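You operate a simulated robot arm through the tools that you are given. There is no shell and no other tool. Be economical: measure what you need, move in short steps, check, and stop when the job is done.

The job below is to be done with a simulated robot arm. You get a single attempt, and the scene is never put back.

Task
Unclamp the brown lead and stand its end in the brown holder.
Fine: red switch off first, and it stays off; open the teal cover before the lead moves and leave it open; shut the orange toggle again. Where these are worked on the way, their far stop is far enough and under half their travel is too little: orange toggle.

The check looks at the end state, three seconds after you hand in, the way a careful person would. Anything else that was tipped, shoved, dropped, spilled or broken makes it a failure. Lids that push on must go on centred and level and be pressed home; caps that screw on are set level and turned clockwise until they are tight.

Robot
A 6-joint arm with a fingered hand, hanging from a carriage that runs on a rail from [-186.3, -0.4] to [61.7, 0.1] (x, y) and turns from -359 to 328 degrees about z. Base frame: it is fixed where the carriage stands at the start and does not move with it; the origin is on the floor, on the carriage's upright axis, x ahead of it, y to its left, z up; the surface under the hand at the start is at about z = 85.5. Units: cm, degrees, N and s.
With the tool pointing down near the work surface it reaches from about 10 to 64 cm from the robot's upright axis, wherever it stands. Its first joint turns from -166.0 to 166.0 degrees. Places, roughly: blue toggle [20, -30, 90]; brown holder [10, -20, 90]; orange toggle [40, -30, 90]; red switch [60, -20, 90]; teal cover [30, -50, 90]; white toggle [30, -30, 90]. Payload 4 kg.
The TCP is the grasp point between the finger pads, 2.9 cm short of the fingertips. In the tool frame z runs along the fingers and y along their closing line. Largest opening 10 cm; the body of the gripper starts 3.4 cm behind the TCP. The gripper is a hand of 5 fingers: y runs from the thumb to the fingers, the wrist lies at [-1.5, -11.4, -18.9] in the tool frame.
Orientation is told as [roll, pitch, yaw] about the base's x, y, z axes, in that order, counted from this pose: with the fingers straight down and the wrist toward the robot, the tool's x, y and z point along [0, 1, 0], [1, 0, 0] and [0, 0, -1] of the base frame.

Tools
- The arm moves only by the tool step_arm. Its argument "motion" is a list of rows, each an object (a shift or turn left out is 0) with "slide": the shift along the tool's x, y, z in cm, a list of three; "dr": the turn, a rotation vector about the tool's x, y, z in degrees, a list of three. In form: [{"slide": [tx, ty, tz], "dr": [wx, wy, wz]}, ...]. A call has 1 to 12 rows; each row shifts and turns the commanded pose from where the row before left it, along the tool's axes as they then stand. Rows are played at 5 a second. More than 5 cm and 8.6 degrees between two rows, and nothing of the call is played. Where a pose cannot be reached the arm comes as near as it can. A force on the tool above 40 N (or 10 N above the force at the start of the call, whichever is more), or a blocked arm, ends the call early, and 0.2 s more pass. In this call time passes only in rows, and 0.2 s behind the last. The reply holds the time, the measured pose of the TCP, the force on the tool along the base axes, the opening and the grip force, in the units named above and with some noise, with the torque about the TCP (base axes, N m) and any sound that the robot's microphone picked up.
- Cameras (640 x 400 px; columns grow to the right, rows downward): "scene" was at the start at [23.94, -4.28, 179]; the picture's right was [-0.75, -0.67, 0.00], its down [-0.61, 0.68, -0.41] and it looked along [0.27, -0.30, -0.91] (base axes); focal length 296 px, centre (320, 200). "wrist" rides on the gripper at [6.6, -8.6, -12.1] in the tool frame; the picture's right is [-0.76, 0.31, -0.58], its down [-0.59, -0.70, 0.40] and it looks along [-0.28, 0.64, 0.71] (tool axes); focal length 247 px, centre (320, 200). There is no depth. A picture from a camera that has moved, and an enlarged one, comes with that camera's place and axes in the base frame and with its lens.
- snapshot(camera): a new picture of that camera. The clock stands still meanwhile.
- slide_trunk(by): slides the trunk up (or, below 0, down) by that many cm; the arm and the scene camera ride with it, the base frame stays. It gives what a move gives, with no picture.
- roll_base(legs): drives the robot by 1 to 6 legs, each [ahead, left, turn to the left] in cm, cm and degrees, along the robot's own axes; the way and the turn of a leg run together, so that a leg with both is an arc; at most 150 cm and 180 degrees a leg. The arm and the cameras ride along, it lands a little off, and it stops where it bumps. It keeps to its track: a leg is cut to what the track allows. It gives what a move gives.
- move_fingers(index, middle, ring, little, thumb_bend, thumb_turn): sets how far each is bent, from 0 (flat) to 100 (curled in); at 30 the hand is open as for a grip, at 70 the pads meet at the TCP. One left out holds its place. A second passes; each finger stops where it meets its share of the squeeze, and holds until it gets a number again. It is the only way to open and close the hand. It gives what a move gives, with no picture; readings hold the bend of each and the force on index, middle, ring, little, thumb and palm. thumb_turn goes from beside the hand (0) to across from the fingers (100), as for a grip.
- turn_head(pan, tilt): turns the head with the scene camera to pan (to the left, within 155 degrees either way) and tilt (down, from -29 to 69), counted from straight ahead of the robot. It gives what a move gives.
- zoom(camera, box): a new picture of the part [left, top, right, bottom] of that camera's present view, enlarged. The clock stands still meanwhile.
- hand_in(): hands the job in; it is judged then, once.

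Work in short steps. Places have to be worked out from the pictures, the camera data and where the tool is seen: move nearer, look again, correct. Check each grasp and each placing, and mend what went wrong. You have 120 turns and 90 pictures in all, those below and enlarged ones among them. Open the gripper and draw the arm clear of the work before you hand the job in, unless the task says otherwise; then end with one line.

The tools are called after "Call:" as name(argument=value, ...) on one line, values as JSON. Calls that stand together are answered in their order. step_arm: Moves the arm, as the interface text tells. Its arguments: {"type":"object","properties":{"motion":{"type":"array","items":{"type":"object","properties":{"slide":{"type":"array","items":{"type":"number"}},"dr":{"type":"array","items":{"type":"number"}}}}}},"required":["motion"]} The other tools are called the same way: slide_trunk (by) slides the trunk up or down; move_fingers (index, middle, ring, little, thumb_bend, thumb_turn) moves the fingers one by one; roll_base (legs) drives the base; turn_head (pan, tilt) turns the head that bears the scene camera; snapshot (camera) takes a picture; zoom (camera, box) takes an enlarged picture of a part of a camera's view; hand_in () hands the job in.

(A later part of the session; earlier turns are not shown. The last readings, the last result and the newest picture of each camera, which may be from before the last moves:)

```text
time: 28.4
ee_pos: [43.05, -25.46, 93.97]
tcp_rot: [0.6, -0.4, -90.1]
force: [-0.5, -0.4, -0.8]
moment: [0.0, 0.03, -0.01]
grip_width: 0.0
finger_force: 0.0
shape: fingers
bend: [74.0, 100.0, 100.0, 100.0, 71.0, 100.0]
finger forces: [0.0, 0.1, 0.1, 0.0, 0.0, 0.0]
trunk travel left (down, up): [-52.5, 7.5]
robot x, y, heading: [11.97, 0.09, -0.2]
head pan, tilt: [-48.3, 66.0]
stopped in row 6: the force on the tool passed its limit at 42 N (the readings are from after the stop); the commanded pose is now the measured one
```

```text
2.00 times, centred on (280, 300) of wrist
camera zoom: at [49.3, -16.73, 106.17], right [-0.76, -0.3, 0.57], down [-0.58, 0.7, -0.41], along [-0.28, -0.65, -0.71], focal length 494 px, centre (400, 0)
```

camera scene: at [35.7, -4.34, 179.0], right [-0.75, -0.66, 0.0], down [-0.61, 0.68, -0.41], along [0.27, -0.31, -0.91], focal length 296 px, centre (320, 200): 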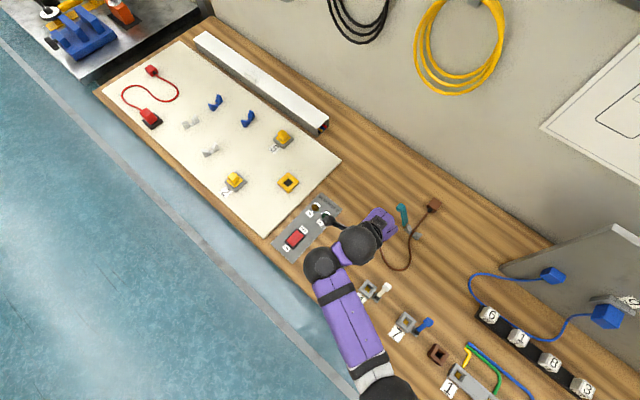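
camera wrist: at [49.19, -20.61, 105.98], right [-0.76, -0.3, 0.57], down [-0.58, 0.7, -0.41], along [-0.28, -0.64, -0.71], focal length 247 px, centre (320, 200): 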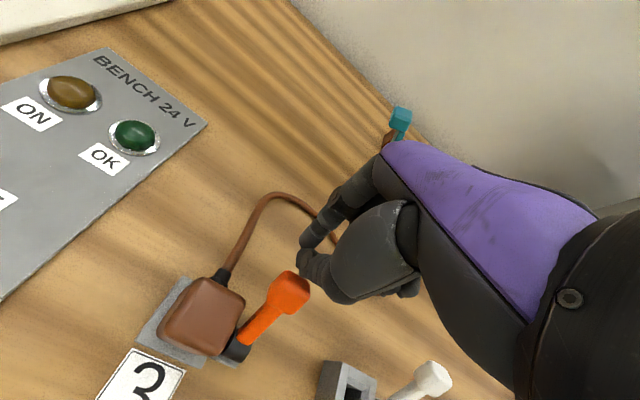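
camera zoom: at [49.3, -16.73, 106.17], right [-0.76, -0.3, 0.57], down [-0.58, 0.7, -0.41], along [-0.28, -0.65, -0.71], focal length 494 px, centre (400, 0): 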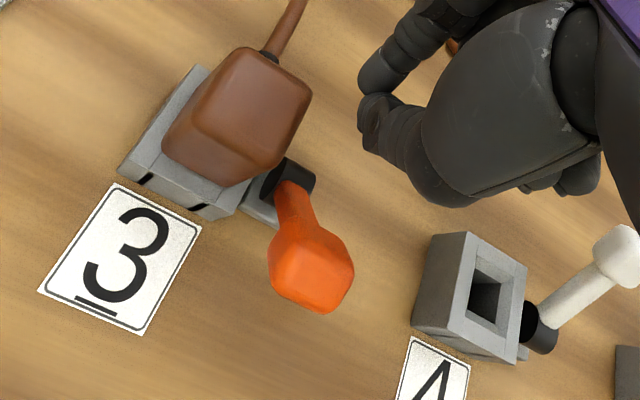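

The toggle snapped right over: its knob is now at about (43.1, -19.6), so the plug is unclamped. The plug's top is near (46.6, -23.0, 91). I'll rise, turn back to yaw 0 and set index, middle and thumb for a grip across x.

Call:
step_arm(motion=[{"slide": [0, 1, -3]}, {"slide": [0, 0, -4.5]}, {"slide": [0, 0, -4.5]}])

Call:
step_arm(motion=[{"dr": [0, 0, -8.2]}, {"dr": [0, 0, -8.2]}, {"dr": [0, 0, -8.2]}, {"dr": [0, 0, -8.2]}, {"dr": [0, 0, -8.2]}, {"dr": [0, 0, -8.2]}, {"dr": [0, 0, -8.2]}, {"dr": [0, 0, -8.2]}, {"dr": [0, 0, -8.2]}, {"dr": [0, 0, -8.2]}, {"dr": [0, 0, -8]}])

Call:
move_fingers(index=48, middle=48, thumb_bend=48)

Call:
snapshot(camera="wrist")

```text
time: 29.2
ee_pos: [42.89, -28.83, 102.41]
tcp_rot: [0.9, -0.4, -90.1]
force: [-0.5, -0.4, -0.3]
moment: [-0.04, 0.0, 0.02]
grip_width: 0.0
finger_force: 0.0
shape: fingers
bend: [74.0, 100.0, 100.0, 100.0, 71.0, 100.0]
finger forces: [0.0, 0.0, 0.1, 0.1, 0.1, 0.1]
out of reach, approached as far as the arm can: row 2, 3
trunk travel left (down, up): [-52.5, 7.5]
robot x, y, heading: [12.1, 0.01, -0.2]
head pan, tilt: [-48.3, 66.0]
```

```text
time: 31.6
ee_pos: [42.91, -28.85, 102.25]
tcp_rot: [-0.5, -0.6, -0.1]
force: [-0.8, -0.3, -0.2]
moment: [-0.02, -0.03, -0.01]
grip_width: 0.0
finger_force: 0.0
shape: fingers
bend: [74.0, 100.0, 100.0, 100.0, 71.0, 100.0]
finger forces: [0.0, 0.0, 0.0, 0.1, 0.0, 0.0]
trunk travel left (down, up): [-52.5, 7.5]
robot x, y, heading: [11.81, -0.27, -0.3]
head pan, tilt: [-48.3, 66.0]
```

```text
time: 32.6
ee_pos: [42.79, -28.93, 102.31]
tcp_rot: [-0.5, -0.7, -0.2]
force: [-0.3, -0.5, 0.2]
moment: [0.03, 0.0, 0.03]
grip_width: 5.45
finger_force: 0.0
shape: fingers
bend: [48.0, 48.0, 100.0, 100.0, 48.0, 100.0]
finger forces: [0.0, 0.0, 0.0, 0.0, 0.0, 0.1]
trunk travel left (down, up): [-52.5, 7.5]
robot x, y, heading: [11.73, 0.34, -0.2]
head pan, tilt: [-48.3, 66.0]
```

```text
53 pictures are left
camera wrist: at [33.99, -22.14, 114.19], right [0.3, -0.75, 0.59], down [-0.7, -0.59, -0.4], along [0.65, -0.29, -0.7], focal length 247 px, centre (320, 200)
```

wrist: 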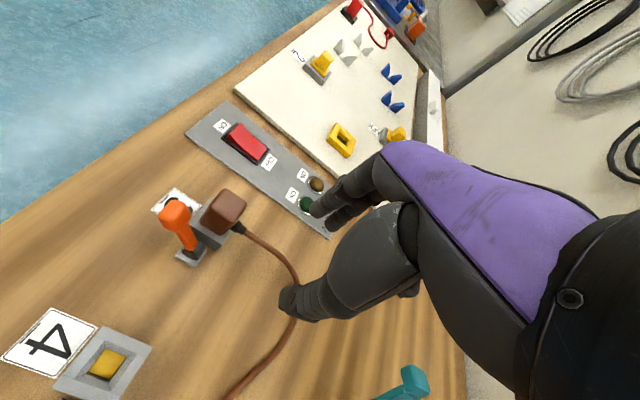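

Call:
zoom(camera="wrist", box=[140, 160, 300, 280])

Call:
zoom(camera="scene", box=[300, 200, 420, 280])

```text
3.33 times, centred on (220, 220) of wrist
camera zoom: at [33.99, -22.14, 114.19], right [0.3, -0.75, 0.59], down [-0.7, -0.59, -0.4], along [0.65, -0.29, -0.7], focal length 823 px, centre (653, 133)
```

zoom: 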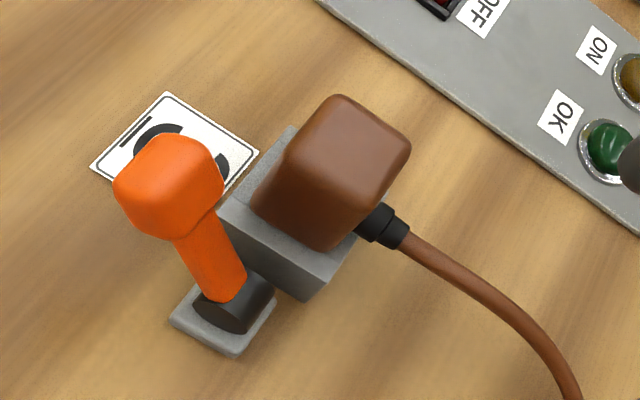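

```text
5.00 times, centred on (360, 240) of scene
camera zoom: at [35.7, -4.33, 179.0], right [-0.75, -0.66, 0.0], down [-0.61, 0.68, -0.41], along [0.27, -0.3, -0.91], focal length 1477 px, centre (120, 0)
```

zoom: 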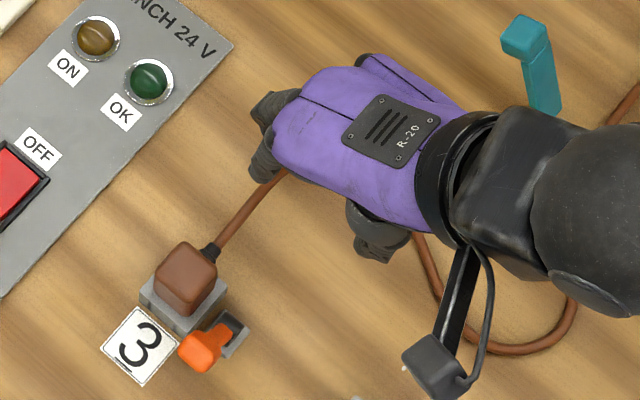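

The plug's centre is about (46.9, -22.9) with its top near 91.7. I'll move above it at (46.9, -22.4) and check before straddling it.

Call:
step_arm(motion=[{"slide": [2.2, 1.4, 0]}, {"slide": [2.2, 1.4, 0]}, {"slide": [2.1, 1.3, 0]}, {"slide": [0, 0, 3]}, {"slide": [0, 0, 3]}])

Call:
snapshot(camera="wrist")

Call:
zoom(camera="scene", box=[280, 200, 400, 280])

```text
time: 33.8
ee_pos: [46.95, -22.45, 96.04]
tcp_rot: [-0.5, -0.7, -0.2]
force: [-0.6, -0.3, -0.3]
moment: [0.0, 0.01, -0.02]
grip_width: 5.44
finger_force: 0.0
shape: fingers
bend: [48.0, 48.0, 100.0, 100.0, 48.0, 100.0]
finger forces: [0.0, 0.0, 0.0, 0.0, 0.0, 0.2]
trunk travel left (down, up): [-52.5, 7.5]
robot x, y, heading: [11.91, -0.26, -0.0]
head pan, tilt: [-48.3, 66.0]
```

```text
50 pictures are left
camera wrist: at [38.06, -15.59, 108.01], right [0.3, -0.75, 0.59], down [-0.7, -0.59, -0.4], along [0.65, -0.29, -0.7], focal length 247 px, centre (320, 200)
```

wrist: 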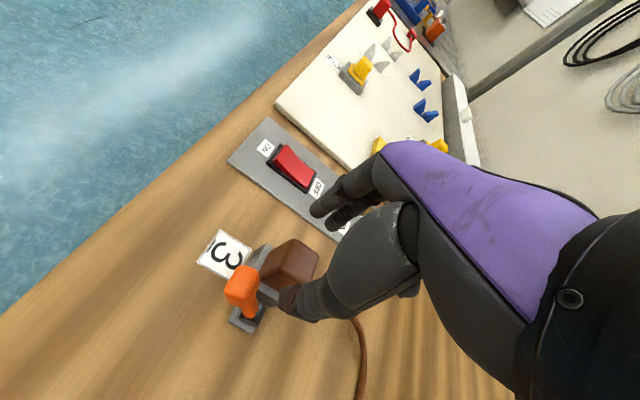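

```text
5.00 times, centred on (340, 240) of scene
camera zoom: at [35.7, -4.33, 179.0], right [-0.75, -0.66, 0.0], down [-0.61, 0.68, -0.41], along [0.27, -0.3, -0.91], focal length 1477 px, centre (220, 0)
```

zoom: 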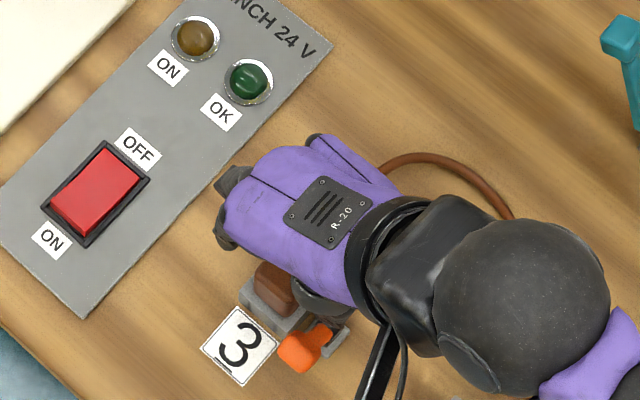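

Call:
step_arm(motion=[{"slide": [0, 0, 1.0]}, {"slide": [0, 0, 1.0]}])

Call:
zoom(camera="wrist", box=[200, 170, 400, 340])

```text
time: 34.4
ee_pos: [47.04, -22.55, 94.35]
tcp_rot: [-0.4, -0.8, -0.2]
force: [0.0, -0.5, -0.5]
moment: [-0.01, 0.02, -0.02]
grip_width: 5.47
finger_force: 0.1
shape: fingers
bend: [48.0, 48.0, 100.0, 100.0, 48.0, 100.0]
finger forces: [0.0, 0.0, 0.1, 0.0, 0.0, 0.1]
trunk travel left (down, up): [-52.5, 7.5]
robot x, y, heading: [11.83, 0.09, 0.0]
head pan, tilt: [-48.3, 66.0]
```

```text
2.35 times, centred on (300, 255) of wrist
camera zoom: at [38.11, -15.74, 106.12], right [0.3, -0.75, 0.59], down [-0.7, -0.59, -0.4], along [0.65, -0.29, -0.7], focal length 581 px, centre (367, 71)
```

zoom: 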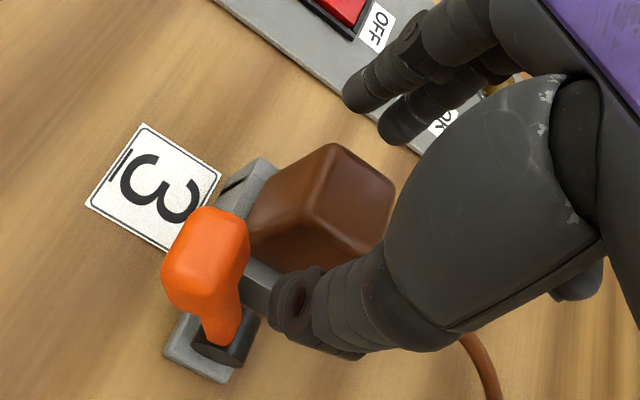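

The thumb would come down close over the toggle clevis, so I'll narrow the opening slightly before lowering.

Call:
move_fingers(index=51, middle=51, thumb_bend=54)

Call:
step_arm(motion=[{"slide": [0, 0, 1.0]}, {"slide": [0, 0, 1.0]}, {"slide": [0, 0, 0.6]}, {"slide": [0, 0, 0.5]}])

Call:
zoom(camera="wrist", box=[200, 170, 400, 340])

```text
time: 35.4
ee_pos: [47.0, -22.52, 94.16]
tcp_rot: [-0.5, -0.7, -0.2]
force: [-0.3, 0.2, -0.5]
moment: [0.03, 0.04, -0.02]
grip_width: 4.4
finger_force: 0.1
shape: fingers
bend: [51.0, 51.0, 100.0, 100.0, 54.0, 100.0]
finger forces: [0.0, 0.1, 0.0, 0.0, 0.0, 0.1]
trunk travel left (down, up): [-52.5, 7.5]
robot x, y, heading: [11.76, -0.03, -0.3]
head pan, tilt: [-48.3, 66.0]
```

```text
time: 36.4
ee_pos: [47.14, -22.51, 91.17]
tcp_rot: [-0.5, -0.8, -0.3]
force: [0.8, -0.9, 2.0]
moment: [-0.03, 0.05, 0.02]
grip_width: 4.27
finger_force: 1.5
shape: fingers
bend: [51.0, 51.0, 100.0, 100.0, 54.0, 100.0]
finger forces: [0.0, 0.0, 0.0, 0.0, 2.8, 0.1]
trunk travel left (down, up): [-52.5, 7.5]
robot x, y, heading: [11.58, 0.04, -0.4]
head pan, tilt: [-48.3, 66.0]
```

```text
2.35 times, centred on (300, 255) of wrist
camera zoom: at [38.3, -15.79, 103.08], right [0.3, -0.75, 0.59], down [-0.7, -0.59, -0.4], along [0.65, -0.29, -0.7], focal length 581 px, centre (367, 71)
```

zoom: 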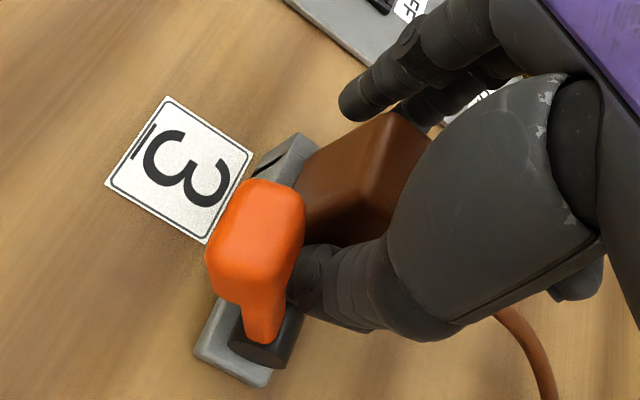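

The thumb has just touched (2.8 N) at the right height, so I'll close the grip.

Call:
move_fingers(index=68, middle=68, thumb_bend=68)

Call:
zoom(camera="wrist", box=[200, 170, 400, 340])

```text
time: 37.4
ee_pos: [47.06, -22.59, 91.25]
tcp_rot: [-0.4, -0.8, -0.2]
force: [-0.3, 0.2, 1.4]
moment: [0.02, 0.05, -0.01]
grip_width: 2.64
finger_force: 8.5
shape: fingers
bend: [63.0, 64.0, 100.0, 100.0, 62.0, 100.0]
finger forces: [4.7, 3.8, 0.0, 0.0, 8.4, 0.1]
trunk travel left (down, up): [-52.5, 7.5]
robot x, y, heading: [11.6, 0.05, -0.5]
head pan, tilt: [-48.3, 66.0]
```

```text
2.35 times, centred on (300, 255) of wrist
camera zoom: at [38.27, -15.75, 103.06], right [0.3, -0.75, 0.59], down [-0.7, -0.59, -0.4], along [0.65, -0.29, -0.7], focal length 581 px, centre (367, 71)
```

zoom: 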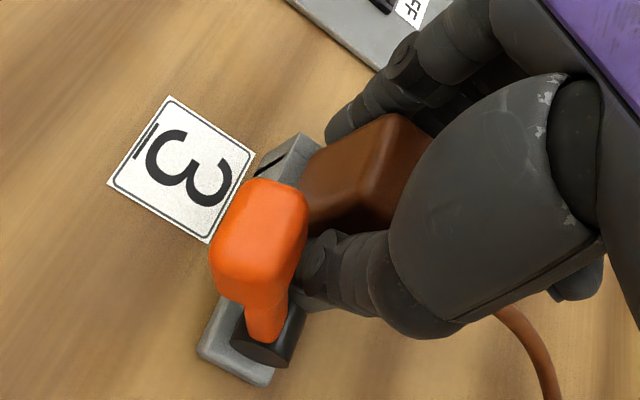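

Index, middle and thumb hold the plug in balance. I'll tighten the grip and lift slowly.

Call:
move_fingers(index=76, middle=76, thumb_bend=76)

Call:
step_arm(motion=[{"slide": [0, 0, -0.6]}, {"slide": [0, 0, -0.8]}, {"slide": [0, 0, -1]}, {"slide": [0, 0, -1.2]}, {"slide": [0, 0, -1.5]}])

Call:
zoom(camera="wrist", box=[200, 170, 400, 340])

```text
time: 38.4
ee_pos: [47.11, -22.63, 91.13]
tcp_rot: [-0.6, -0.8, -0.2]
force: [0.1, -0.5, -0.9]
moment: [-0.02, 0.03, 0.03]
grip_width: 2.55
finger_force: 15.9
shape: fingers
bend: [62.0, 64.0, 100.0, 100.0, 62.0, 100.0]
finger forces: [7.9, 8.4, 0.0, 0.0, 16.0, 0.1]
trunk travel left (down, up): [-52.5, 7.5]
robot x, y, heading: [11.63, 0.14, -0.5]
head pan, tilt: [-48.3, 66.0]
```

```text
time: 39.6
ee_pos: [47.13, -22.49, 96.19]
tcp_rot: [-0.4, -0.8, -0.2]
force: [-0.1, 0.1, -0.6]
moment: [0.0, 0.0, 0.01]
grip_width: 2.54
finger_force: 15.9
shape: fingers
bend: [62.0, 64.0, 100.0, 100.0, 62.0, 100.0]
finger forces: [8.2, 7.5, 0.0, 0.0, 15.7, 0.1]
trunk travel left (down, up): [-52.5, 7.5]
robot x, y, heading: [11.92, 0.15, -0.4]
head pan, tilt: [-48.3, 66.0]
```

```text
2.35 times, centred on (300, 255) of wrist
camera zoom: at [38.25, -15.7, 108.18], right [0.3, -0.75, 0.59], down [-0.7, -0.59, -0.4], along [0.65, -0.29, -0.7], focal length 581 px, centre (367, 71)
```

zoom: 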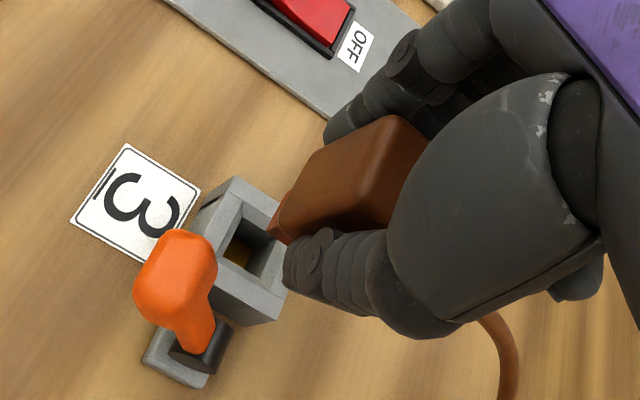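

The plug is free of socket 3. I'll raise it and carry it toward the wall side, so the trailing lead stays clear of the white and blue toggles.

Call:
step_arm(motion=[{"slide": [0, 0, -3]}, {"slide": [0, 0, -3]}, {"slide": [-3, 0, -1]}, {"slide": [-3.5, 0, 0]}, {"slide": [-3.5, 0, 0]}, {"slide": [-3.5, 0, 0]}])

Call:
roll_base(legs=[[-20, 0, 0], [-18, 0, 0]])

Call:
snapshot(camera="wrist")

Call:
snapshot(camera="scene")

```text
time: 41.0
ee_pos: [46.73, -35.99, 103.42]
tcp_rot: [-0.4, -0.8, -0.2]
force: [0.3, 1.1, 0.3]
moment: [0.01, -0.01, 0.02]
grip_width: 2.55
finger_force: 15.9
shape: fingers
bend: [62.0, 64.0, 100.0, 100.0, 62.0, 100.0]
finger forces: [8.3, 7.2, 0.0, 0.0, 15.5, 0.0]
trunk travel left (down, up): [-52.5, 7.5]
robot x, y, heading: [11.88, 0.07, -0.2]
head pan, tilt: [-48.3, 66.0]
```

```text
time: 43.7
ee_pos: [9.01, -35.98, 103.37]
tcp_rot: [-0.5, -0.8, -0.3]
force: [0.4, -1.2, -0.2]
moment: [0.03, 0.01, 0.0]
grip_width: 2.55
finger_force: 15.9
shape: fingers
bend: [62.0, 64.0, 100.0, 100.0, 62.0, 100.0]
finger forces: [8.0, 7.7, 0.1, 0.0, 15.7, 0.1]
trunk travel left (down, up): [-52.5, 7.5]
robot x, y, heading: [-26.2, 0.28, -0.2]
head pan, tilt: [-48.3, 66.0]
```

```text
44 pictures are left
camera wrist: at [0.11, -29.3, 115.36], right [0.3, -0.75, 0.59], down [-0.7, -0.59, -0.4], along [0.65, -0.29, -0.7], focal length 247 px, centre (320, 200)
```

wrist: 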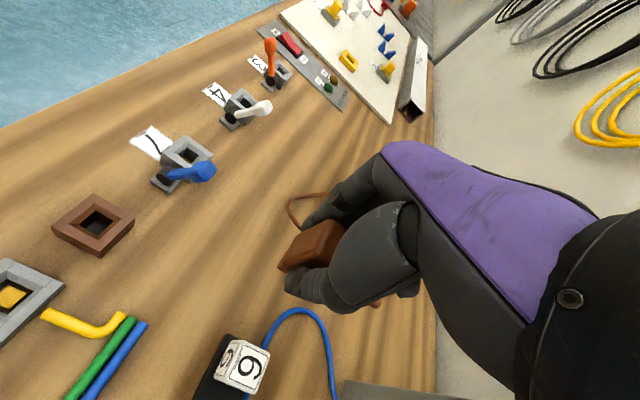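

```text
43 pictures are left
camera scene: at [-2.08, -4.43, 179.0], right [-0.75, -0.66, 0.0], down [-0.6, 0.68, -0.41], along [0.27, -0.31, -0.91], focal length 296 px, centre (320, 200)
```

scene: 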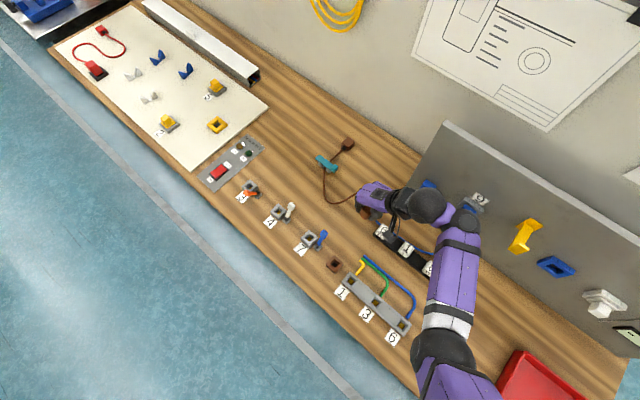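

The plug hangs well over the bench and the lead is clear of the toggles. I'll enlarge the holder and the held plug.

Call:
zoom(camera="scene", box=[290, 220, 390, 290])

Call:
zoom(camera="wrist", box=[30, 160, 350, 340])

Call:
zoom(camera="wrist", box=[250, 180, 370, 320])

```text
5.71 times, centred on (340, 255) of scene
camera zoom: at [-2.08, -4.43, 179.0], right [-0.75, -0.66, 0.0], down [-0.6, 0.68, -0.41], along [0.27, -0.31, -0.91], focal length 1688 px, centre (206, -114)
```

zoom: 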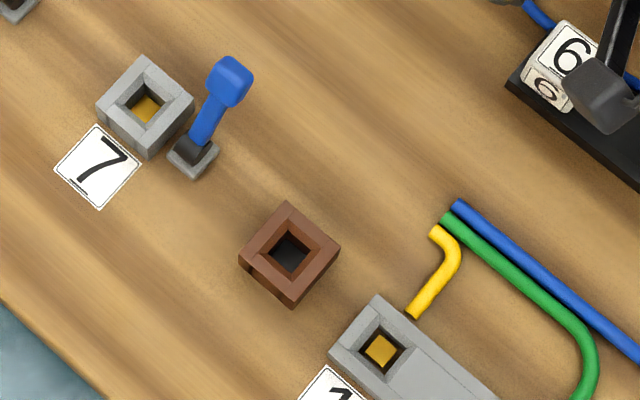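

```text
2.00 times, centred on (190, 250) of wrist
camera zoom: at [0.11, -29.3, 115.36], right [0.3, -0.75, 0.59], down [-0.7, -0.59, -0.4], along [0.65, -0.29, -0.7], focal length 494 px, centre (580, 100)
```

zoom: 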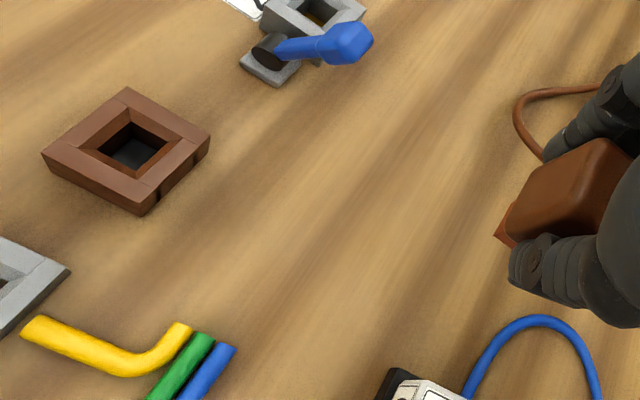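

```text
2.86 times, centred on (310, 250) of wrist
camera zoom: at [0.11, -29.3, 115.36], right [0.3, -0.75, 0.59], down [-0.7, -0.59, -0.4], along [0.65, -0.29, -0.7], focal length 706 px, centre (349, 57)
```

zoom: 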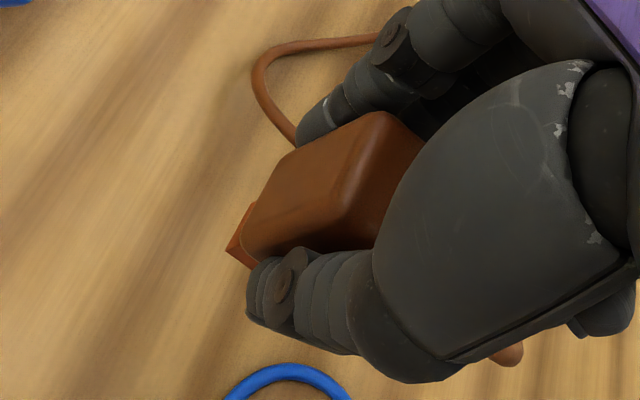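

The holder's rim centre comes out at about (7.2, -21.8). To get the plug's offset in the hand, I'll measure the now-empty socket 3 with the same camera.

Call:
zoom(camera="scene", box=[210, 155, 310, 225])

```text
5.71 times, centred on (260, 190) of scene
camera zoom: at [-2.08, -4.43, 179.0], right [-0.75, -0.66, 0.0], down [-0.6, 0.68, -0.41], along [0.27, -0.31, -0.91], focal length 1688 px, centre (663, 257)
```

zoom: 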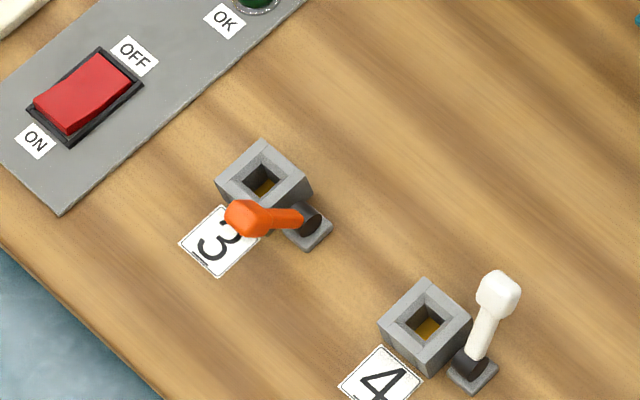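

With centring by the grip, the plug's offset from the TCP is about (0, -0.35). I'll move to (7.3, -21.45), staying above the holder, and look.

Call:
step_arm(motion=[{"slide": [3, -0.4, 0]}, {"slide": [3, -0.4, 0]}, {"slide": [3, -0.4, 0]}, {"slide": [3, -0.4, 0]}, {"slide": [2.5, -0.1, 0]}, {"slide": [0, 0, 3]}, {"slide": [0, 0, 2.4]}])

Call:
zoom(camera="wrist", box=[180, 170, 420, 330])

Call:
zoom(camera="scene", box=[270, 180, 410, 290])

```text
time: 45.3
ee_pos: [7.46, -21.63, 97.81]
tcp_rot: [-0.4, -0.8, -0.2]
force: [0.5, 0.0, 0.0]
moment: [-0.02, -0.03, 0.01]
grip_width: 2.5
finger_force: 15.5
shape: fingers
bend: [62.0, 64.0, 100.0, 100.0, 62.0, 100.0]
finger forces: [7.9, 7.7, 0.0, 0.0, 15.6, 0.0]
trunk travel left (down, up): [-52.5, 7.5]
robot x, y, heading: [-26.16, 0.04, 0.0]
head pan, tilt: [-48.3, 66.0]
```

```text
2.50 times, centred on (300, 250) of wrist
camera zoom: at [-1.4, -14.9, 109.81], right [0.3, -0.75, 0.59], down [-0.7, -0.59, -0.4], along [0.65, -0.29, -0.7], focal length 617 px, centre (370, 75)
```

zoom: 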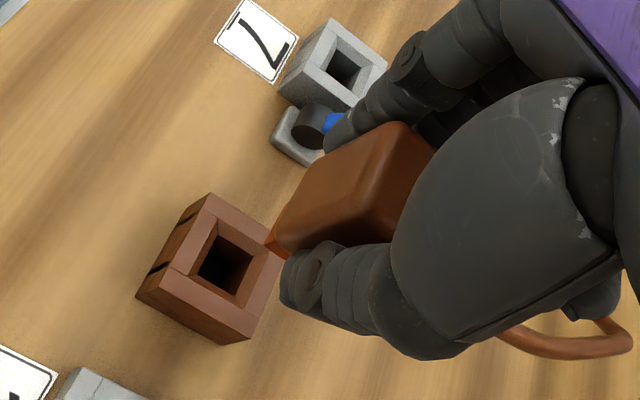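

```text
3.64 times, centred on (340, 235) of scene
camera zoom: at [-2.09, -4.43, 179.0], right [-0.75, -0.66, 0.0], down [-0.6, 0.68, -0.41], along [0.27, -0.31, -0.91], focal length 1074 px, centre (247, 73)
```

zoom: 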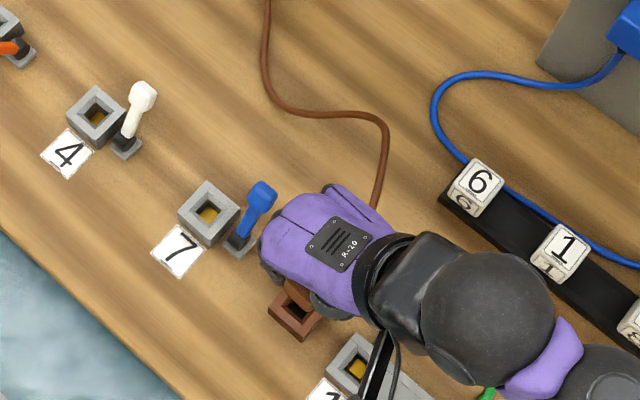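

Comparing this view with the matching one over socket 3, the plug needs a shift of about (+0.13, -0.17). I'll correct and lower to just above the rim.

Call:
step_arm(motion=[{"slide": [-0.17, 0.13, 1]}, {"slide": [0, 0, 1.4]}, {"slide": [0, 0, 1]}])

Call:
zoom(camera="wrist", box=[200, 190, 360, 310])

Call:
zoom(camera="scene", box=[310, 220, 390, 290])

```text
time: 46.1
ee_pos: [7.52, -21.9, 94.47]
tcp_rot: [-0.6, -0.7, -0.1]
force: [0.5, -0.2, 0.0]
moment: [0.02, -0.02, -0.04]
grip_width: 2.54
finger_force: 15.5
shape: fingers
bend: [62.0, 64.0, 100.0, 100.0, 62.0, 100.0]
finger forces: [7.9, 7.5, 0.0, 0.0, 15.6, 0.0]
trunk travel left (down, up): [-52.5, 7.5]
robot x, y, heading: [-26.13, -0.52, -0.1]
head pan, tilt: [-48.3, 66.0]
```

```text
3.33 times, centred on (280, 250) of wrist
camera zoom: at [-1.34, -15.01, 106.43], right [0.3, -0.75, 0.59], down [-0.7, -0.59, -0.4], along [0.65, -0.29, -0.7], focal length 823 px, centre (453, 33)
```

zoom: 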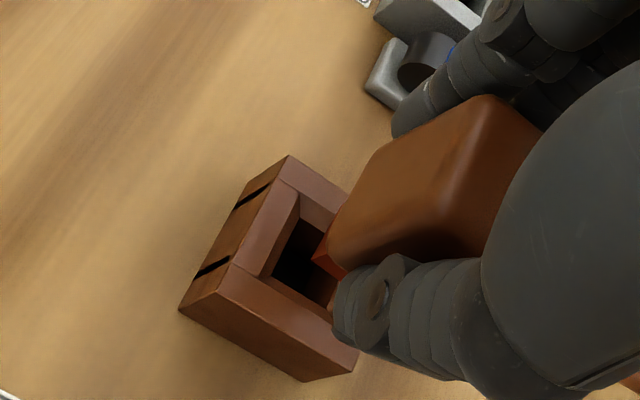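

```text
5.71 times, centred on (350, 255) of scene
camera zoom: at [-2.09, -4.43, 179.0], right [-0.75, -0.66, 0.0], down [-0.6, 0.68, -0.41], along [0.27, -0.31, -0.91], focal length 1688 px, centre (149, -114)
```

zoom: 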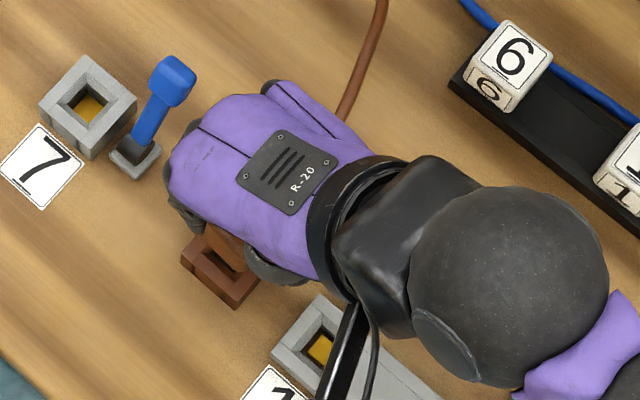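

The peg corner is heading for the matching corner of the hole. I'll lower gently and watch the force.

Call:
step_arm(motion=[{"slide": [0, 0, 0.5]}, {"slide": [0, 0, 0.5]}, {"slide": [0, 0, 0.3]}])

Call:
zoom(camera="wrist", box=[220, 200, 340, 300])

```text
time: 46.9
ee_pos: [7.51, -21.88, 93.19]
tcp_rot: [-0.6, -0.8, -0.2]
force: [-1.2, -1.0, -0.2]
moment: [0.01, -0.02, 0.0]
grip_width: 2.51
finger_force: 15.2
shape: fingers
bend: [62.0, 64.0, 100.0, 100.0, 62.0, 100.0]
finger forces: [7.9, 7.6, 0.0, 0.1, 15.6, 0.0]
trunk travel left (down, up): [-52.5, 7.5]
robot x, y, heading: [-26.33, -0.04, -0.2]
head pan, tilt: [-48.3, 66.0]
```

```text
4.00 times, centred on (280, 250) of wrist
camera zoom: at [-1.33, -15.02, 105.14], right [0.3, -0.75, 0.59], down [-0.7, -0.59, -0.4], along [0.65, -0.29, -0.7], focal length 988 px, centre (480, 0)
```

zoom: 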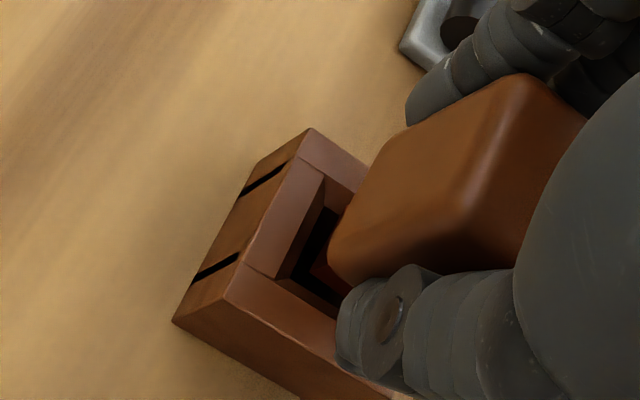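

Call:
step_arm(motion=[{"slide": [0, 0, 0.4]}, {"slide": [0, 0, 0.4]}, {"slide": [0, 0, 0.3]}])

Call:
zoom(camera="wrist", box=[220, 200, 340, 300])

```text
time: 47.7
ee_pos: [7.53, -21.83, 92.03]
tcp_rot: [-0.5, -0.7, -0.2]
force: [0.1, 1.6, -0.4]
moment: [0.06, 0.02, -0.01]
grip_width: 2.56
finger_force: 15.7
shape: fingers
bend: [62.0, 64.0, 100.0, 100.0, 62.0, 100.0]
finger forces: [8.1, 7.3, 0.0, 0.0, 15.8, 0.0]
trunk travel left (down, up): [-52.5, 7.5]
robot x, y, heading: [-25.95, 0.18, -0.2]
head pan, tilt: [-48.3, 66.0]
```

```text
4.00 times, centred on (280, 250) of wrist
camera zoom: at [-1.22, -15.02, 104.03], right [0.3, -0.75, 0.59], down [-0.7, -0.59, -0.4], along [0.65, -0.29, -0.7], focal length 988 px, centre (480, 0)
```

zoom: 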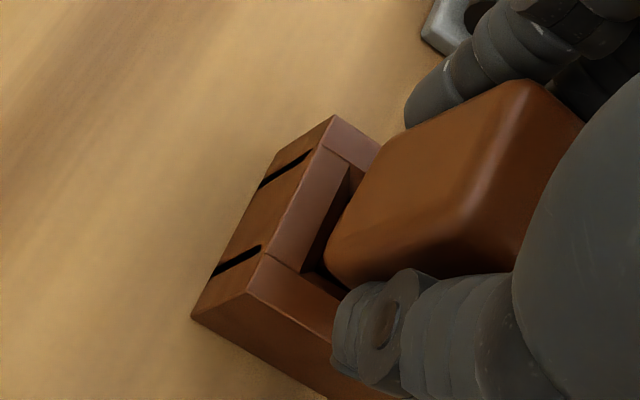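

The peg is entering with no vertical force, so I'll continue down to the seat.

Call:
step_arm(motion=[{"slide": [0, 0, 0.3]}, {"slide": [0, 0, 0.3]}, {"slide": [0, 0, 0.2]}, {"slide": [0, 0, 0.2]}, {"slide": [0, 0, 0.2]}])

Call:
zoom(camera="wrist", box=[220, 200, 340, 300])

```text
time: 48.9
ee_pos: [7.75, -21.69, 91.07]
tcp_rot: [-0.5, -0.8, -0.2]
force: [-1.7, 3.4, 10.6]
moment: [0.1, 0.26, 0.05]
grip_width: 2.49
finger_force: 17.6
shape: fingers
bend: [61.0, 64.0, 100.0, 100.0, 63.0, 100.0]
finger forces: [8.3, 8.6, 0.0, 0.0, 18.3, 0.0]
trunk travel left (down, up): [-52.5, 7.5]
robot x, y, heading: [-26.1, -0.09, 0.1]
head pan, tilt: [-48.3, 66.0]
```

```text
4.00 times, centred on (280, 250) of wrist
camera zoom: at [-1.17, -15.01, 102.91], right [0.3, -0.75, 0.59], down [-0.7, -0.59, -0.4], along [0.65, -0.29, -0.7], focal length 988 px, centre (480, 0)
```

zoom: 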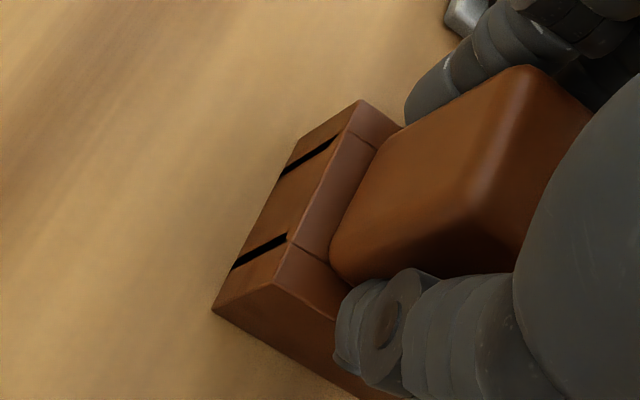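

The plug is seated at z 91.1 with 10 N, the same height it had in socket 3. I'll open the fingers and check.

Call:
move_fingers(index=52, middle=52, thumb_bend=52)

Call:
zoom(camera="wrist", box=[200, 170, 380, 310])

```text
time: 49.9
ee_pos: [7.69, -21.93, 91.07]
tcp_rot: [-0.6, -0.9, -0.3]
force: [-0.7, 0.1, -0.1]
moment: [-0.01, -0.01, 0.0]
grip_width: 4.48
finger_force: 0.1
shape: fingers
bend: [52.0, 52.0, 100.0, 100.0, 52.0, 100.0]
finger forces: [0.0, 0.1, 0.0, 0.0, 0.0, 0.1]
trunk travel left (down, up): [-52.5, 7.5]
robot x, y, heading: [-26.38, 0.31, -0.2]
head pan, tilt: [-48.3, 66.0]
```

```text
2.86 times, centred on (290, 240) of wrist
camera zoom: at [-1.21, -15.03, 102.87], right [0.3, -0.75, 0.59], down [-0.7, -0.59, -0.4], along [0.65, -0.29, -0.7], focal length 706 px, centre (406, 86)
```

zoom: 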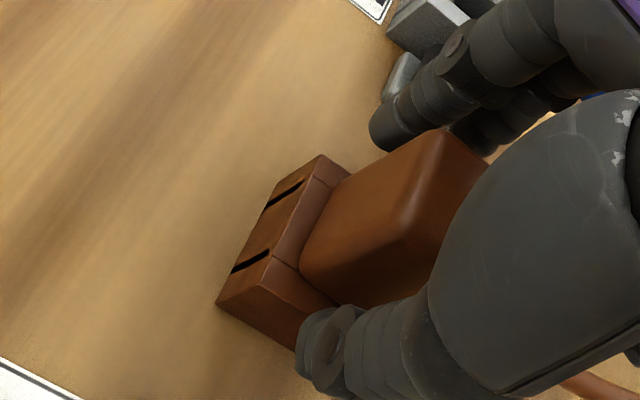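

Released cleanly. I'll rise straight up clear of the plug and inspect it.

Call:
step_arm(motion=[{"slide": [0, 0, -1]}, {"slide": [0, 0, -2]}, {"slide": [0, 0, -4]}, {"slide": [0, 0, -4.5]}, {"slide": [-2, -3, -3]}])

Call:
zoom(camera="wrist", box=[130, 180, 370, 360])

Call:
snapshot(camera="scene")

```text
time: 51.1
ee_pos: [5.21, -23.47, 104.25]
tcp_rot: [-0.6, -0.8, -0.4]
force: [0.9, -1.3, -0.4]
moment: [0.02, 0.05, 0.02]
grip_width: 4.48
finger_force: 0.0
shape: fingers
bend: [52.0, 52.0, 100.0, 100.0, 52.0, 100.0]
finger forces: [0.0, 0.0, 0.0, 0.0, 0.0, 0.0]
out of reach, approached as far as the arm can: row 5
trunk travel left (down, up): [-52.5, 7.5]
robot x, y, heading: [-25.92, 0.1, -0.4]
head pan, tilt: [-48.3, 66.0]
```

```text
2.22 times, centred on (250, 270) of wrist
camera zoom: at [-3.54, -16.61, 116.09], right [0.29, -0.75, 0.59], down [-0.7, -0.59, -0.4], along [0.65, -0.29, -0.7], focal length 549 px, centre (476, 44)
```

zoom: 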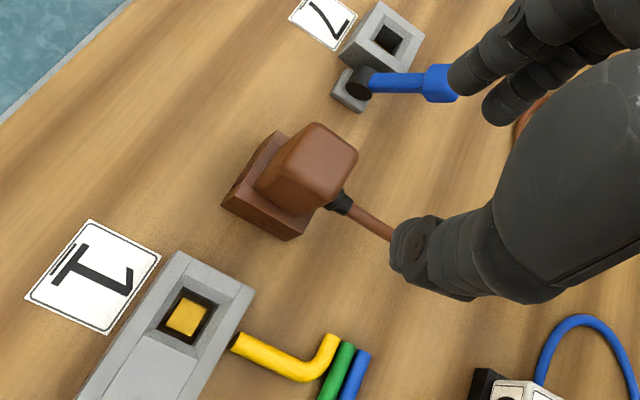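

```text
29 pictures are left
camera scene: at [-2.08, -4.42, 178.99], right [-0.75, -0.66, 0.0], down [-0.6, 0.68, -0.41], along [0.27, -0.3, -0.91], focal length 296 px, centre (320, 200)
```

scene: 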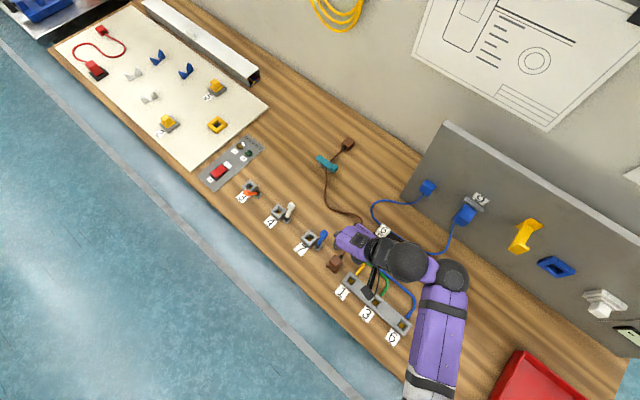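

The plug stands upright in the holder and the lead is clear. Next I shut the orange toggle: form the poker again, then drive back 38 cm at height.

Call:
move_fingers(index=72, middle=100, thumb_bend=70)

Call:
roll_base(legs=[[19, 0, 0], [19, 0, 0]])

Call:
step_arm(motion=[{"slide": [4, 0, 0]}, {"slide": [4, 0, 0]}, {"slide": [2, 0, 0]}, {"slide": [0, 0, 3]}])

Call:
snapshot(camera="wrist")

Call:
zoom(camera="scene", box=[280, 200, 440, 300])

```text
time: 52.1
ee_pos: [5.29, -23.46, 104.1]
tcp_rot: [-0.7, -0.8, -0.3]
force: [0.4, -1.5, 0.5]
moment: [-0.03, -0.04, -0.03]
grip_width: 0.0
finger_force: 0.1
shape: fingers
bend: [72.0, 99.0, 100.0, 100.0, 70.0, 100.0]
finger forces: [0.1, 0.1, 0.1, 0.1, 0.1, 0.0]
trunk travel left (down, up): [-52.5, 7.5]
robot x, y, heading: [-26.02, -0.11, -0.3]
head pan, tilt: [-48.3, 66.0]
```

```text
time: 54.8
ee_pos: [43.14, -23.44, 104.16]
tcp_rot: [-0.6, -0.8, -0.4]
force: [0.1, 0.6, 0.3]
moment: [-0.02, 0.0, -0.03]
grip_width: 0.0
finger_force: 0.1
shape: fingers
bend: [72.0, 99.0, 100.0, 100.0, 70.0, 100.0]
finger forces: [0.1, 0.1, 0.1, 0.0, 0.0, 0.0]
trunk travel left (down, up): [-52.5, 7.5]
robot x, y, heading: [12.22, 0.05, -0.2]
head pan, tilt: [-48.3, 66.0]
```

```text
time: 55.8
ee_pos: [43.44, -13.42, 101.11]
tcp_rot: [-0.6, -0.8, -0.3]
force: [0.7, 0.4, -0.3]
moment: [0.0, 0.02, 0.03]
grip_width: 0.02
finger_force: 0.0
shape: fingers
bend: [72.0, 100.0, 100.0, 100.0, 70.0, 100.0]
finger forces: [0.0, 0.0, 0.0, 0.0, 0.0, 0.0]
trunk travel left (down, up): [-52.5, 7.5]
robot x, y, heading: [11.8, -0.29, -0.2]
head pan, tilt: [-48.3, 66.0]
```

```text
28 pictures are left
camera wrist: at [34.56, -6.66, 113.0], right [0.29, -0.75, 0.59], down [-0.7, -0.59, -0.4], along [0.65, -0.3, -0.7], focal length 247 px, centre (320, 200)
```

wrist: 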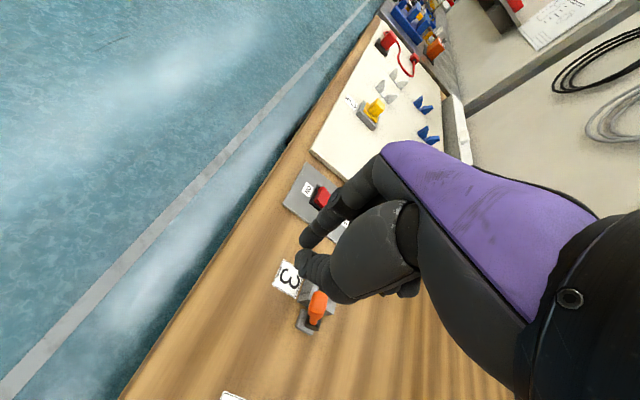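

```text
4.00 times, centred on (360, 250) of scene
camera zoom: at [35.83, -4.39, 179.0], right [-0.75, -0.66, 0.0], down [-0.6, 0.68, -0.41], along [0.27, -0.31, -0.91], focal length 1182 px, centre (160, 0)
```

zoom: 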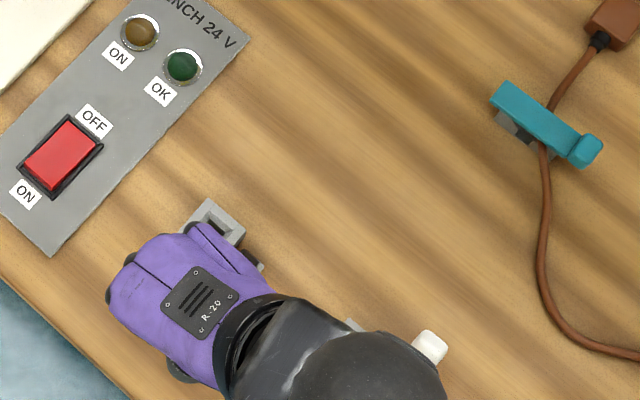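

The orange knob is at about (43.1, -19.6). The scene also shows the teal cover has been swept shut, probably by the lead in transit, so I must reopen it afterwards. First I'll turn to yaw -90, so the curled fingers stay clear of the knob.

Call:
step_arm(motion=[{"dr": [0, 0, 8.2]}, {"dr": [0, 0, 8.2]}, {"dr": [0, 0, 8.2]}, {"dr": [0, 0, 8.2]}, {"dr": [0, 0, 8.2]}, {"dr": [0, 0, 8.2]}, {"dr": [0, 0, 8.2]}, {"dr": [0, 0, 8.2]}, {"dr": [0, 0, 8.2]}, {"dr": [0, 0, 8.2]}, {"dr": [0, 0, 8]}])

Call:
snapshot(camera="wrist")

```text
time: 58.2
ee_pos: [44.01, -17.94, 95.0]
tcp_rot: [1.0, -0.6, -90.5]
force: [0.1, -0.1, 0.0]
moment: [0.01, -0.06, 0.0]
grip_width: 0.0
finger_force: 0.0
shape: fingers
bend: [72.0, 100.0, 100.0, 100.0, 70.0, 100.0]
finger forces: [0.0, 0.0, 0.1, 0.1, 0.0, 0.0]
out of reach, approached as far as the arm can: row 8, 9, 10, 11
trunk travel left (down, up): [-52.5, 7.5]
robot x, y, heading: [12.19, -0.09, -0.4]
head pan, tilt: [-48.3, 66.0]
```

```text
26 pictures are left
camera wrist: at [50.28, -9.23, 107.09], right [-0.77, -0.3, 0.57], down [-0.58, 0.7, -0.42], along [-0.28, -0.65, -0.71], focal length 247 px, centre (320, 200)
```

wrist: 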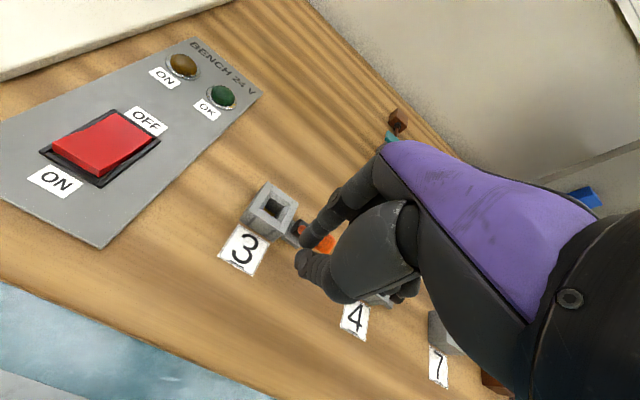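

The reach limit brought the tip to (44, -17.9), which is right beside the knob's +y face. I'll test a small lowering move to see how the pose responds.

Call:
step_arm(motion=[{"slide": [0, 0, 0.8]}])

Call:
zoom(camera="wrist", box=[230, 170, 390, 300])

```text
time: 58.6
ee_pos: [43.94, -17.94, 94.11]
tcp_rot: [0.9, -0.7, -90.5]
force: [0.2, 3.2, 3.8]
moment: [0.01, -0.01, 0.01]
grip_width: 0.0
finger_force: 3.1
shape: fingers
bend: [72.0, 100.0, 100.0, 100.0, 69.0, 100.0]
finger forces: [6.2, 0.1, 0.0, 0.0, 0.1, 0.1]
trunk travel left (down, up): [-52.5, 7.5]
robot x, y, heading: [12.29, 0.3, -0.7]
head pan, tilt: [-48.3, 66.0]
```

```text
3.08 times, centred on (310, 235) of wrist
camera zoom: at [50.34, -9.17, 106.32], right [-0.77, -0.29, 0.57], down [-0.58, 0.7, -0.41], along [-0.28, -0.65, -0.71], focal length 760 px, centre (351, 92)
```

zoom: 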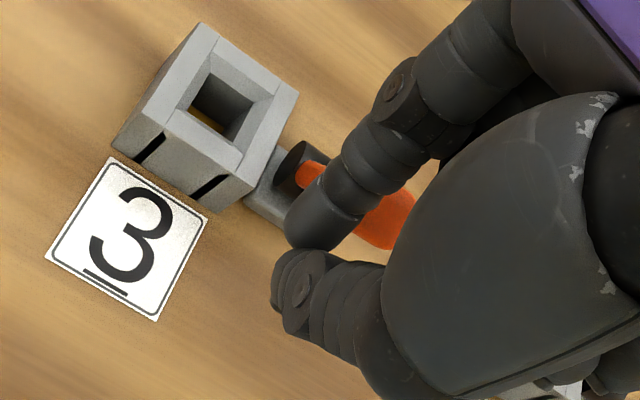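

The index is touching the knob's upper shoulder. I'll back off to +y and go a little lower before pushing.

Call:
step_arm(motion=[{"slide": [-0.4, -0.7, 0]}, {"slide": [-0.4, -0.3, 0.5]}, {"slide": [0, 0, 0.6]}])

Call:
zoom(camera="wrist", box=[230, 170, 390, 300])

```text
time: 59.4
ee_pos: [43.14, -16.91, 92.97]
tcp_rot: [0.8, -0.6, -90.5]
force: [0.6, 0.2, -0.2]
moment: [0.01, 0.02, 0.01]
grip_width: 0.01
finger_force: 0.1
shape: fingers
bend: [72.0, 100.0, 100.0, 100.0, 70.0, 100.0]
finger forces: [0.0, 0.1, 0.1, 0.0, 0.1, 0.0]
trunk travel left (down, up): [-52.5, 7.5]
robot x, y, heading: [11.76, -0.17, -0.3]
head pan, tilt: [-48.3, 66.0]
```

```text
3.08 times, centred on (310, 235) of wrist
camera zoom: at [49.47, -8.19, 105.14], right [-0.77, -0.3, 0.57], down [-0.58, 0.7, -0.41], along [-0.28, -0.65, -0.71], focal length 760 px, centre (351, 92)
```

zoom: 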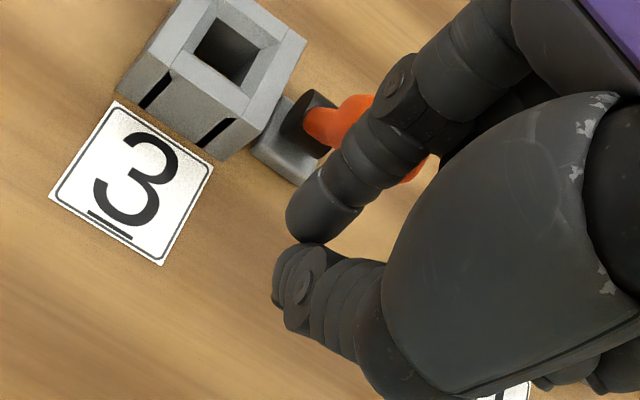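

The index fingertip is now squarely at the lever's +y side. I'll push toward -y.

Call:
step_arm(motion=[{"slide": [0, 0.8, 0]}, {"slide": [0, 0.8, 0]}, {"slide": [0, 0.7, 0]}, {"slide": [0, 0.7, 0]}, {"slide": [0, 0.7, 0]}, {"slide": [0, 0.7, 0]}, {"slide": [0, 0.7, 0]}])

Call:
snapshot(camera="wrist")

```text
time: 61.0
ee_pos: [43.22, -22.09, 93.13]
tcp_rot: [0.8, -0.6, -90.4]
force: [0.0, 0.5, -0.2]
moment: [0.01, 0.02, 0.01]
grip_width: 0.01
finger_force: 0.0
shape: fingers
bend: [72.0, 100.0, 100.0, 100.0, 70.0, 100.0]
finger forces: [0.0, 0.0, 0.1, 0.0, 0.1, 0.0]
trunk travel left (down, up): [-52.5, 7.5]
robot x, y, heading: [11.92, 0.22, 0.2]
head pan, tilt: [-48.3, 66.0]
```

```text
23 pictures are left
camera wrist: at [49.47, -13.39, 105.2], right [-0.77, -0.3, 0.57], down [-0.58, 0.7, -0.41], along [-0.28, -0.65, -0.71], focal length 247 px, centre (320, 200)
```

wrist: 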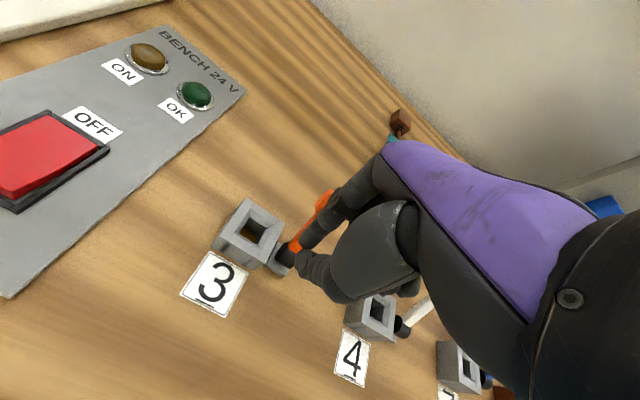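

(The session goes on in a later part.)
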